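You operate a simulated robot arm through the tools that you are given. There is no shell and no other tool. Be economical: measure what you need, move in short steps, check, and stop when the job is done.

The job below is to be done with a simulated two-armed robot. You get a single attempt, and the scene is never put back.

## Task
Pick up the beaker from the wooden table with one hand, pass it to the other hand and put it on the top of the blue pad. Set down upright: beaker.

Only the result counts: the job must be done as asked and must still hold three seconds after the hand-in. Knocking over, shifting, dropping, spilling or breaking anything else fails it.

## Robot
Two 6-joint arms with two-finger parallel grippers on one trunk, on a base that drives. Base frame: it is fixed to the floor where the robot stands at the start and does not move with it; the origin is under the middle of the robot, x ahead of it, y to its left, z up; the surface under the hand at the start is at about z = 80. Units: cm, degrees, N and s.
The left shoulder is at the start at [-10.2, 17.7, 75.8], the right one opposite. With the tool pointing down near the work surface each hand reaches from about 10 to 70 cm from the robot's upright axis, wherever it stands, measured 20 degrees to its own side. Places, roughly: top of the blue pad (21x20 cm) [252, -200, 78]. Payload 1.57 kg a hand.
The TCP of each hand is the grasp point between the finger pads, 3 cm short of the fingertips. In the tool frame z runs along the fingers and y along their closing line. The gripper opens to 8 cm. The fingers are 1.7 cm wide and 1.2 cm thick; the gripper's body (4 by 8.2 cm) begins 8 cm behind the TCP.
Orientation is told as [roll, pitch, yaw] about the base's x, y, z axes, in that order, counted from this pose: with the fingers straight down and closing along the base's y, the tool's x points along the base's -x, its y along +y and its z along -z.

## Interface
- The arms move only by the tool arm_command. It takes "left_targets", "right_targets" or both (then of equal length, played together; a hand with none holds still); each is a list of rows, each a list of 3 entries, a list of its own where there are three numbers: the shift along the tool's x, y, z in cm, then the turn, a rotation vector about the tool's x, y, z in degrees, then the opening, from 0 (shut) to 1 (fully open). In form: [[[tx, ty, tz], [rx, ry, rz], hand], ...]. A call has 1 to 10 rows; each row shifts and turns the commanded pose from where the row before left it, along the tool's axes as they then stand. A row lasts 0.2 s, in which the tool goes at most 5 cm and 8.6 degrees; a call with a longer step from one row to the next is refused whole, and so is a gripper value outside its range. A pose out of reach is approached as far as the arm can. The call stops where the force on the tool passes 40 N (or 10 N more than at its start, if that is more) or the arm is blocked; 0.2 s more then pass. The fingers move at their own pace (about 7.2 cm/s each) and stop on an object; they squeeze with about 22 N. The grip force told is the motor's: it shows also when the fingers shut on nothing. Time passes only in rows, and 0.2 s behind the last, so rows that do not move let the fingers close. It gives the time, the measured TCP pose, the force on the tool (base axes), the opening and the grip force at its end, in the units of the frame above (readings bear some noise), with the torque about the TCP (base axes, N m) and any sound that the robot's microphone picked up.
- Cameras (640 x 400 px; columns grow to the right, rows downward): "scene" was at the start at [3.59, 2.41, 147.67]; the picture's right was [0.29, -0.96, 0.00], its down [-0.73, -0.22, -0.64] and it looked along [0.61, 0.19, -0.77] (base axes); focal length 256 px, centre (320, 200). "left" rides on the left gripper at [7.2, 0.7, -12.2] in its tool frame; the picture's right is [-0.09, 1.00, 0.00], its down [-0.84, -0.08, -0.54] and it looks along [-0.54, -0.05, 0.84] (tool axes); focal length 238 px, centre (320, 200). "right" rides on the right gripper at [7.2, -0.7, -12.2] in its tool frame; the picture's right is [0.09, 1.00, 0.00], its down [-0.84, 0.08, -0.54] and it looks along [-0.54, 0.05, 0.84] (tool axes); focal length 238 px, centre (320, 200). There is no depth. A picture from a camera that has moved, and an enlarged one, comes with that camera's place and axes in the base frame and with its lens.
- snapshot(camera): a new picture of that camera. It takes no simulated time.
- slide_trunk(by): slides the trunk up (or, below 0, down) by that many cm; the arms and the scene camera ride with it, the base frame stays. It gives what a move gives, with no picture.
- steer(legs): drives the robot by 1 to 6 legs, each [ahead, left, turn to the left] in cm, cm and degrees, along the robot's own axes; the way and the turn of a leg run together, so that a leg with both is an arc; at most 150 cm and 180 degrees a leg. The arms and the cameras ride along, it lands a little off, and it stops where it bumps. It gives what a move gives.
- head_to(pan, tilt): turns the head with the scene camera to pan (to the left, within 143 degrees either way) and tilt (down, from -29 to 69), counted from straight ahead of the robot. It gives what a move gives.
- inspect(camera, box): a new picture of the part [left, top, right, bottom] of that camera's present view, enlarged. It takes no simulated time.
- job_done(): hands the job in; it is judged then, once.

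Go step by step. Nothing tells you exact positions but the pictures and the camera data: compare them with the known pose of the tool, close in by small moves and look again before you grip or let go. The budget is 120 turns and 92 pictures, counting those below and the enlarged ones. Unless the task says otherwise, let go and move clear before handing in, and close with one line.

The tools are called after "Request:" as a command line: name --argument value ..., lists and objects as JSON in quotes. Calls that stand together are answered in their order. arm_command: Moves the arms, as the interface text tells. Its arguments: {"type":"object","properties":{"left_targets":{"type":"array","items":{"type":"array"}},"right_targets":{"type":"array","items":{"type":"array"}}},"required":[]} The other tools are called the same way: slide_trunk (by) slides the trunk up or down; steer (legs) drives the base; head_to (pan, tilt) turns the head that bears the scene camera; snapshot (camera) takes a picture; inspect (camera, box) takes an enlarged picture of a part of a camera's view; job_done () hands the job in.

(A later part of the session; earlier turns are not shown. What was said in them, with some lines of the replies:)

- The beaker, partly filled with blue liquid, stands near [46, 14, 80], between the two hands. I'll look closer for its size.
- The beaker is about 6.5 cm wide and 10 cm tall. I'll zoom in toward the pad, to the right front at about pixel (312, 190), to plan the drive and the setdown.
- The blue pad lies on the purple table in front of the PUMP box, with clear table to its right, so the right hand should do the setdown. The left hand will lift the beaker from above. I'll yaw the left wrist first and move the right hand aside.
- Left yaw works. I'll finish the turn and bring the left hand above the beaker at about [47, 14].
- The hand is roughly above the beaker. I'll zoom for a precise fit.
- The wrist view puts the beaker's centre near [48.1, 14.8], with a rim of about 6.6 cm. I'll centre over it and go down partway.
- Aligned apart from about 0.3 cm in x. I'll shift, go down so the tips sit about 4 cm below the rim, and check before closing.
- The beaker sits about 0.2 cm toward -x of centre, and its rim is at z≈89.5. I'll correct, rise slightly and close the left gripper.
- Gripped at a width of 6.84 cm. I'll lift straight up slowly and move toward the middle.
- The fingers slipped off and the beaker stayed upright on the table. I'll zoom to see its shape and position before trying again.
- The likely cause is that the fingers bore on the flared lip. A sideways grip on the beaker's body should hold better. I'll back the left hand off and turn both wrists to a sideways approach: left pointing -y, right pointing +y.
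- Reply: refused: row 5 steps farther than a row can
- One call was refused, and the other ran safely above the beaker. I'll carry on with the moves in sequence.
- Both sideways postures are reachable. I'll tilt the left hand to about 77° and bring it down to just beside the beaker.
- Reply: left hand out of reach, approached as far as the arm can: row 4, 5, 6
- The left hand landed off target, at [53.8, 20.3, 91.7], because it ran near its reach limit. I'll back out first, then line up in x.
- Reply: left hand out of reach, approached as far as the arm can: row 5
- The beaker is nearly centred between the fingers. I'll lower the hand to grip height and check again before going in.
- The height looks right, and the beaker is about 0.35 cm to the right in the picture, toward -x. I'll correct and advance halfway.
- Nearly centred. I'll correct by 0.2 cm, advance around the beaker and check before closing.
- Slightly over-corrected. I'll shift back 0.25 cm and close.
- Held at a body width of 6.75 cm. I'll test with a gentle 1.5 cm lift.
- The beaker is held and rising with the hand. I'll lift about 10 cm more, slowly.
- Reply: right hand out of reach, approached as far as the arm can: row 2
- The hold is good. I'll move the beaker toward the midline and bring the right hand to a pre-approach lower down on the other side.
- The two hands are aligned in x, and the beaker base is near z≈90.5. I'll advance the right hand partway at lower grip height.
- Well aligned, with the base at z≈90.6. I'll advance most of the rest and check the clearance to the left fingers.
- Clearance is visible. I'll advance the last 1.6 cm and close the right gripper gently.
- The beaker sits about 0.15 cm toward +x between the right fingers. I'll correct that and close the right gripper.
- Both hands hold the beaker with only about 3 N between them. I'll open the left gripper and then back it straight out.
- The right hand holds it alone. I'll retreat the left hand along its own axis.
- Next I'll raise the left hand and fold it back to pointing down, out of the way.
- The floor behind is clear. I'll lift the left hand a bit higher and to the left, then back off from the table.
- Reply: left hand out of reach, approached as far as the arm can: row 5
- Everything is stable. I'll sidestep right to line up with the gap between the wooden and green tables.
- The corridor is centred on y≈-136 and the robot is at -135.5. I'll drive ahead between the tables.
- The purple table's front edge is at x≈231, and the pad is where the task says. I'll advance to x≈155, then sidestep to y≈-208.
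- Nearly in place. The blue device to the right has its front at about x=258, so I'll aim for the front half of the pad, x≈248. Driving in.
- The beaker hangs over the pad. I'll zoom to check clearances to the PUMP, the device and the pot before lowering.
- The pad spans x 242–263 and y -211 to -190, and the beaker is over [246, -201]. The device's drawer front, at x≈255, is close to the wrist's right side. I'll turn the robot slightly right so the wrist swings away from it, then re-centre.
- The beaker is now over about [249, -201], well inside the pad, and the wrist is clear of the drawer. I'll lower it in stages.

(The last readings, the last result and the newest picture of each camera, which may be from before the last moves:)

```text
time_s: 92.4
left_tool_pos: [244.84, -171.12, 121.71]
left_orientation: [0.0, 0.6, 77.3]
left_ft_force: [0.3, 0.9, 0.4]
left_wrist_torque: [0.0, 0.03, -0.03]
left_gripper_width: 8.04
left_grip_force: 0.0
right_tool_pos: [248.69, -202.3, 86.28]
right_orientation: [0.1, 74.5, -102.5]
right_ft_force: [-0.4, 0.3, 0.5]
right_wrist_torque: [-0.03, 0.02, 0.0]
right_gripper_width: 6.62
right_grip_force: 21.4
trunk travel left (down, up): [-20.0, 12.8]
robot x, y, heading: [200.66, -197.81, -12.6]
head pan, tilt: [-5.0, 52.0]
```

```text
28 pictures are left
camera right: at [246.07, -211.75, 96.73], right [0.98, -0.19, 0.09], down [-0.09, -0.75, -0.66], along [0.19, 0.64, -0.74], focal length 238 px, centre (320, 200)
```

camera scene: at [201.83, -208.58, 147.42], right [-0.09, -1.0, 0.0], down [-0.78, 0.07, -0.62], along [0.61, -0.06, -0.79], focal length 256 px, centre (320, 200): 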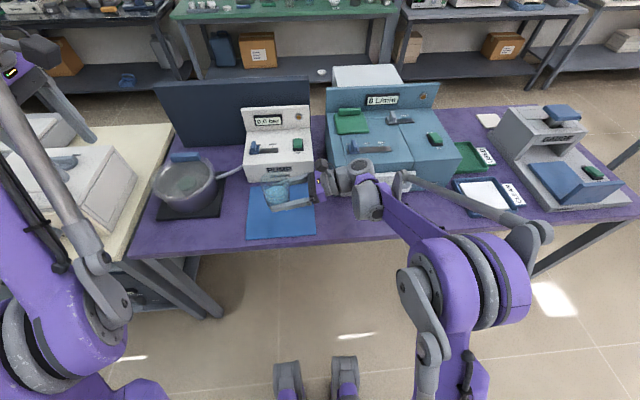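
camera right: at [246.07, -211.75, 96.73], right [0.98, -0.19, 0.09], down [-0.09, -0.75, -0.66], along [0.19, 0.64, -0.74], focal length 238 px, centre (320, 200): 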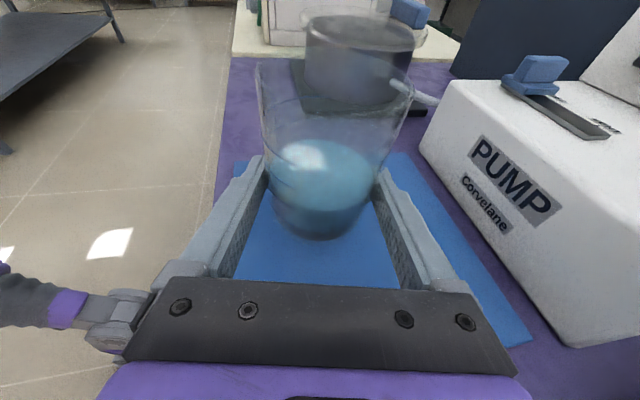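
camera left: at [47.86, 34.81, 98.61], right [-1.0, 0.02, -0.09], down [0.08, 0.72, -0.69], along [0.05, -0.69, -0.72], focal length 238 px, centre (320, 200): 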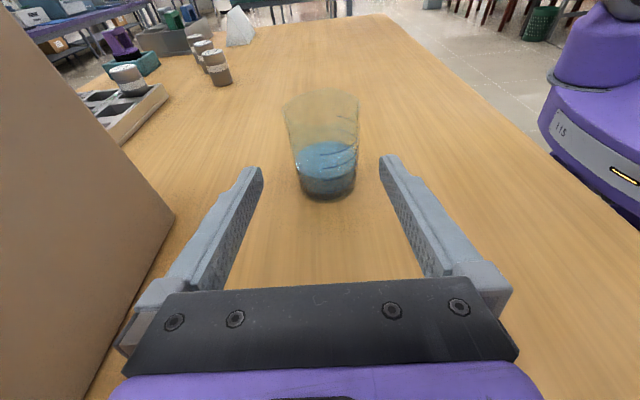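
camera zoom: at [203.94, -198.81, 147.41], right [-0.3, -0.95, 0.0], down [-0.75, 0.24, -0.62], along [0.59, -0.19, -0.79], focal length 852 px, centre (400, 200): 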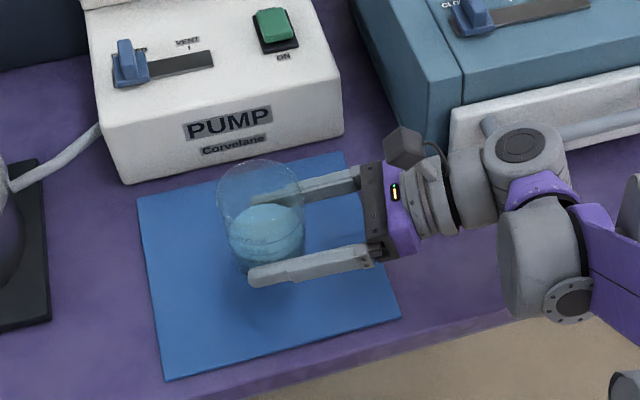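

Clear all around. About 5 cm remain. I'll lower 3.8 cm more, then look.

Request:
arm_command --right_targets '[[[-0.96, 0, 0.27], [0, 0, 0], 0.3], [[-0.96, 0, 0.27], [0, 0, 0], 0.3], [[-0.77, 0, 0.22], [0, 0, 0], 0.3], [[-0.48, 0, 0.13], [0, 0, 0], 0.3], [[-0.48, 0, 0.13], [0, 0, 0], 0.3], [[0, 0, 0], [0, 0, 0], 0.3]]'

Request:
inspect --camera "scene" --box '[200, 140, 392, 260]'

Request:
inspect --camera "right" --box '[200, 110, 440, 260]'

```text
time_s: 93.8
left_tool_pos: [244.9, -171.16, 121.62]
left_orientation: [0.0, 0.6, 77.2]
left_ft_force: [-0.4, -0.5, -0.7]
left_wrist_torque: [0.0, 0.01, -0.03]
left_gripper_width: 8.01
left_grip_force: 0.1
right_tool_pos: [248.94, -202.18, 82.54]
right_orientation: [0.1, 74.4, -102.4]
right_ft_force: [0.3, 0.8, 0.8]
right_wrist_torque: [-0.01, 0.02, 0.02]
right_gripper_width: 6.62
right_grip_force: 22.0
trunk travel left (down, up): [-20.0, 12.8]
robot x, y, heading: [200.53, -197.54, -12.9]
head pan, tilt: [-5.0, 52.0]
```

```text
3.33 times, centred on (296, 200) of scene
camera zoom: at [203.94, -198.81, 147.41], right [-0.3, -0.95, 0.0], down [-0.75, 0.24, -0.62], along [0.59, -0.19, -0.79], focal length 852 px, centre (400, 200)
```

zoom: 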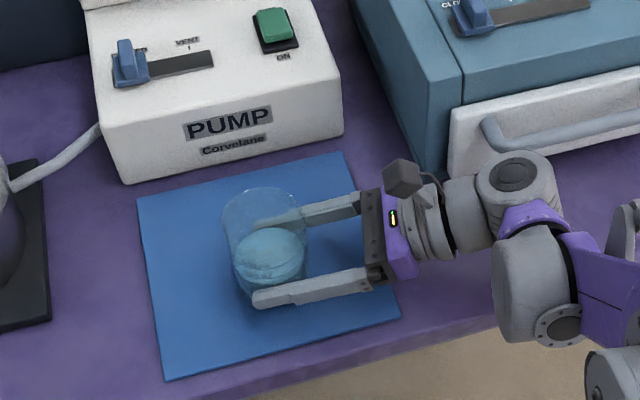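

```text
2.67 times, centred on (320, 185) of right
camera zoom: at [246.22, -211.62, 92.9], right [0.98, -0.19, 0.09], down [-0.09, -0.75, -0.66], along [0.19, 0.64, -0.74], focal length 636 px, centre (320, 240)
```

zoom: 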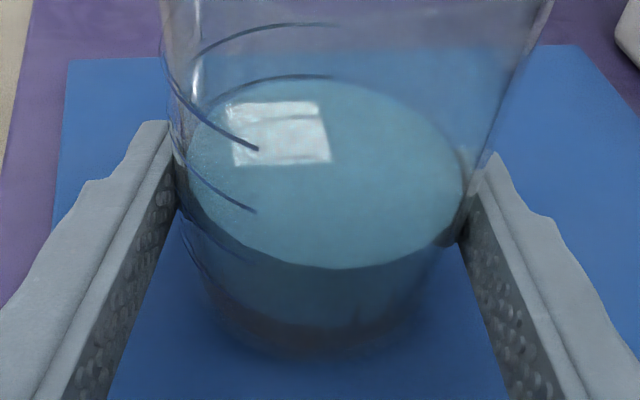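

About 1.5 cm remain. I'll lower in fine steps and watch the force.

Request:
arm_command --right_targets '[[[-0.24, 0, 0.07], [0, 0, 0], 0.3], [[-0.24, 0, 0.07], [0, 0, 0], 0.3], [[-0.24, 0, 0.07], [0, 0, 0], 0.3], [[-0.24, 0, 0.07], [0, 0, 0], 0.3], [[0, 0, 0], [0, 0, 0], 0.3]]'

Request:
arm_command --right_targets '[[[-0.2, 0, 0.05], [0, 0, 0], 0.3], [[-0.2, 0, 0.05], [0, 0, 0], 0.3], [[0, 0, 0], [0, 0, 0], 0.3]]'

Request:
inspect --camera "right" --box '[200, 110, 440, 260]'

```text
time_s: 95.0
left_tool_pos: [244.62, -171.17, 121.74]
left_orientation: [-0.2, 0.5, 77.3]
left_ft_force: [0.4, -0.7, -0.2]
left_wrist_torque: [0.02, -0.02, 0.01]
left_gripper_width: 8.0
left_grip_force: 0.0
right_tool_pos: [248.8, -202.34, 81.6]
right_orientation: [0.4, 74.5, -102.4]
right_ft_force: [-1.2, -0.3, 12.7]
right_wrist_torque: [0.25, -0.17, -0.16]
right_gripper_width: 6.63
right_grip_force: 22.1
trunk travel left (down, up): [-20.0, 12.8]
robot x, y, heading: [200.57, -197.67, -12.8]
head pan, tilt: [-5.0, 52.0]
```

```text
time_s: 95.8
left_tool_pos: [244.63, -171.18, 121.83]
left_orientation: [-0.1, 0.5, 77.2]
left_ft_force: [0.2, -0.3, 0.2]
left_wrist_torque: [0.01, 0.0, 0.0]
left_gripper_width: 8.02
left_grip_force: 0.0
right_tool_pos: [248.81, -202.27, 81.36]
right_orientation: [0.4, 74.6, -102.2]
right_ft_force: [-1.0, -0.9, 13.2]
right_wrist_torque: [0.24, -0.17, -0.02]
right_gripper_width: 6.64
right_grip_force: 21.8
trunk travel left (down, up): [-20.0, 12.8]
robot x, y, heading: [200.47, -197.58, -12.7]
head pan, tilt: [-5.0, 52.0]
```

```text
2.67 times, centred on (320, 185) of right
camera zoom: at [246.13, -211.72, 91.55], right [0.98, -0.19, 0.09], down [-0.09, -0.74, -0.66], along [0.2, 0.64, -0.74], focal length 636 px, centre (320, 240)
```

zoom: 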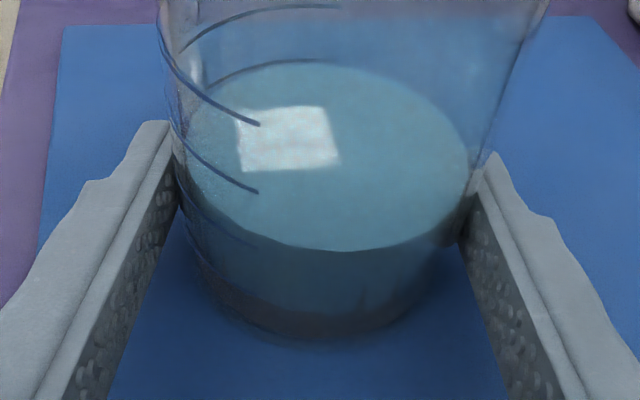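

The beaker is firmly on the pad, with a 13 N reaction and a slight slide in the grip. I'll ease off slightly and open.

Request:
arm_command --right_targets '[[[0.15, 0, -0.04], [0, 0, 0], 0.3], [[0, 0, 0], [0, 0, 0], 0.9], [[0, 0, 0], [0, 0, 0], 1], [[0, 0, 0], [0, 0, 0], 1]]'

Request:
inspect --camera "right" --box '[160, 60, 480, 260]'

Request:
inspect --camera "scene" --box '[200, 140, 392, 260]'

```text
time_s: 96.8
left_tool_pos: [244.78, -171.19, 121.71]
left_orientation: [0.0, 0.6, 77.3]
left_ft_force: [0.4, 0.4, 0.2]
left_wrist_torque: [-0.03, 0.02, 0.0]
left_gripper_width: 8.02
left_grip_force: 0.2
right_tool_pos: [248.98, -202.23, 81.32]
right_orientation: [0.2, 74.5, -102.4]
right_ft_force: [0.3, -0.3, 0.0]
right_wrist_torque: [-0.02, -0.02, 0.02]
right_gripper_width: 8.01
right_grip_force: 0.1
trunk travel left (down, up): [-20.0, 12.8]
robot x, y, heading: [200.29, -197.87, -12.7]
head pan, tilt: [-5.0, 52.0]
```

```text
2.00 times, centred on (320, 160) of right
camera zoom: at [246.15, -211.7, 91.65], right [0.98, -0.19, 0.09], down [-0.09, -0.75, -0.66], along [0.19, 0.64, -0.74], focal length 477 px, centre (320, 280)
```

zoom: 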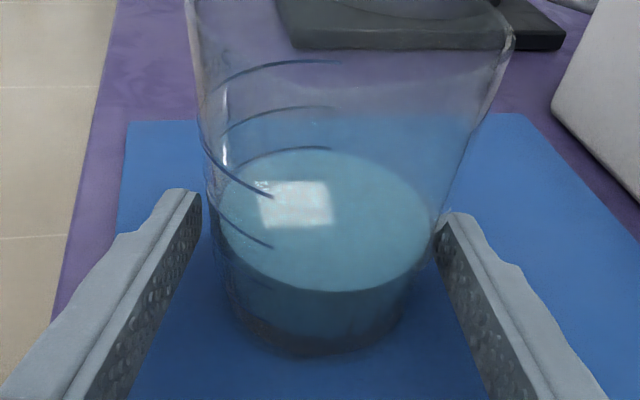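

```text
3.33 times, centred on (296, 200) of scene
camera zoom: at [203.94, -198.81, 147.41], right [-0.3, -0.95, 0.0], down [-0.75, 0.24, -0.62], along [0.59, -0.19, -0.79], focal length 852 px, centre (400, 200)
```

zoom: 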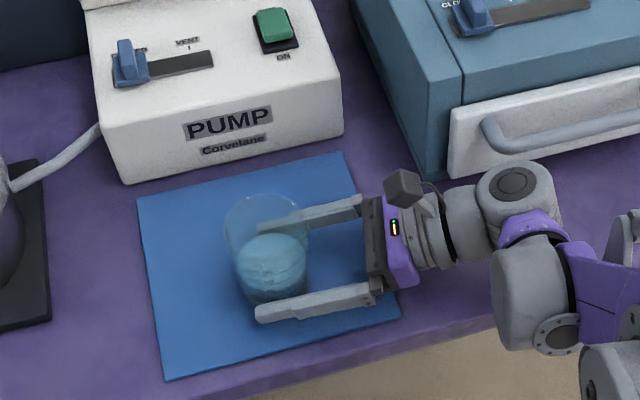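

The beaker stands upright and free, but close to the +x finger. I'll centre the fingers and back straight out.

Request:
arm_command --right_targets '[[[0, 0.4, 0], [0, 0, 0], 1], [[0, 0, 0], [0, 0, 0], 1], [[0, 0, -0.8], [0, 0, 0], 1], [[0, 0, -0.8], [0, 0, 0], 1], [[0, 0, -0.8], [0, 0, 0], 1]]'

Request:
inspect --camera "right" --box '[160, 60, 480, 260]'

```text
time_s: 98.0
left_tool_pos: [244.8, -171.33, 121.73]
left_orientation: [0.0, 0.5, 77.2]
left_ft_force: [0.3, 0.4, 0.0]
left_wrist_torque: [-0.02, 0.01, -0.02]
left_gripper_width: 8.01
left_grip_force: 0.1
right_tool_pos: [248.67, -204.56, 81.94]
right_orientation: [0.2, 74.5, -102.4]
right_ft_force: [0.4, -0.3, -0.5]
right_wrist_torque: [0.01, -0.02, -0.02]
right_gripper_width: 8.0
right_grip_force: 0.0
trunk travel left (down, up): [-20.0, 12.8]
robot x, y, heading: [200.47, -197.35, -12.4]
head pan, tilt: [-5.0, 52.0]
```

```text
2.00 times, centred on (320, 160) of right
camera zoom: at [246.08, -213.99, 92.24], right [0.98, -0.19, 0.09], down [-0.09, -0.74, -0.66], along [0.19, 0.64, -0.74], focal length 477 px, centre (320, 280)
```

zoom: 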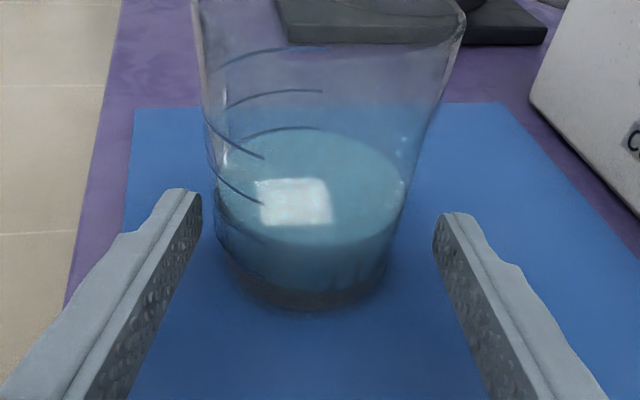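

Request:
arm_command --right_targets '[[[0, -0.2, -1], [0, 0, 0], 1], [[0, 0, -1.5], [0, 0, 0], 1], [[0, 0, -1.5], [0, 0, 0], 1], [[0, 0, -1.5], [0, 0, 0], 1], [[0, 0, -1.5], [0, 0, 0], 1], [[0, 0, 0], [0, 0, 0], 1]]'

Request:
snapshot --camera "right"

Request:
snapshot --camera "scene"

```text
time_s: 99.4
left_tool_pos: [244.77, -171.14, 121.76]
left_orientation: [0.0, 0.5, 77.3]
left_ft_force: [-0.5, 0.8, -0.7]
left_wrist_torque: [0.01, 0.02, -0.02]
left_gripper_width: 7.98
left_grip_force: 0.1
right_tool_pos: [247.03, -211.03, 83.97]
right_orientation: [0.2, 74.5, -102.4]
right_ft_force: [0.2, -0.4, 0.0]
right_wrist_torque: [0.0, 0.0, 0.01]
right_gripper_width: 8.01
right_grip_force: 0.0
trunk travel left (down, up): [-20.0, 12.8]
robot x, y, heading: [200.78, -197.36, -12.5]
head pan, tilt: [-5.0, 52.0]
```

```text
21 pictures are left
camera right: at [244.32, -220.5, 94.22], right [0.98, -0.19, 0.09], down [-0.09, -0.75, -0.66], along [0.19, 0.64, -0.74], focal length 238 px, centre (320, 200)
```

right: 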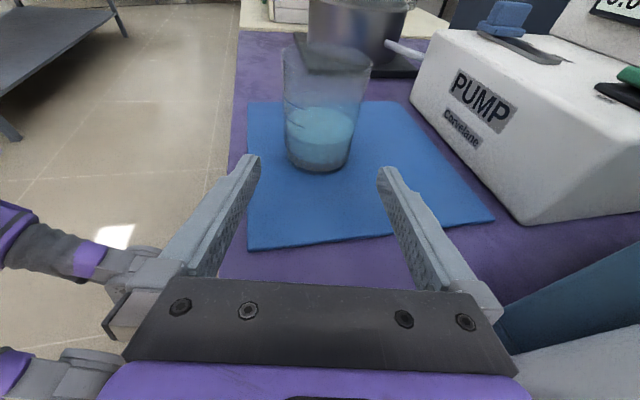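

```text
20 pictures are left
camera scene: at [203.95, -198.8, 147.41], right [-0.3, -0.95, 0.0], down [-0.75, 0.24, -0.62], along [0.59, -0.19, -0.79], focal length 256 px, centre (320, 200)
```

scene: 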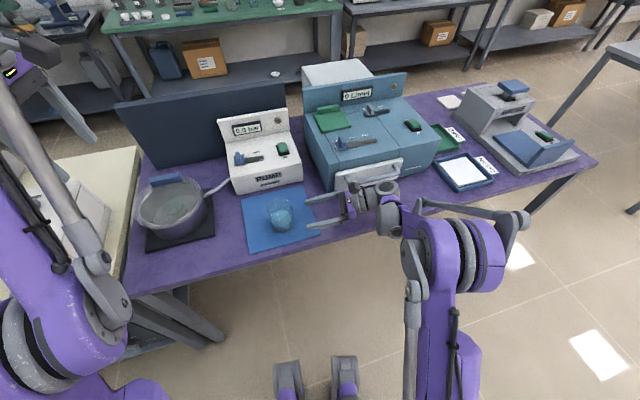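

The beaker stands upright and fully on the blue pad. The right hand is clear of it, and nothing else looks disturbed. I'll hand in now.

Request:
job_done

```text
The job is handed in.
```

The beaker was picked up with the left hand, passed to the right hand in the air and set down upright on the blue pad; both hands are clear of it and I saw no spill. On the first try the left gripper slipped off the rim, but the beaker stayed upright on the table and a sideways grip then held.
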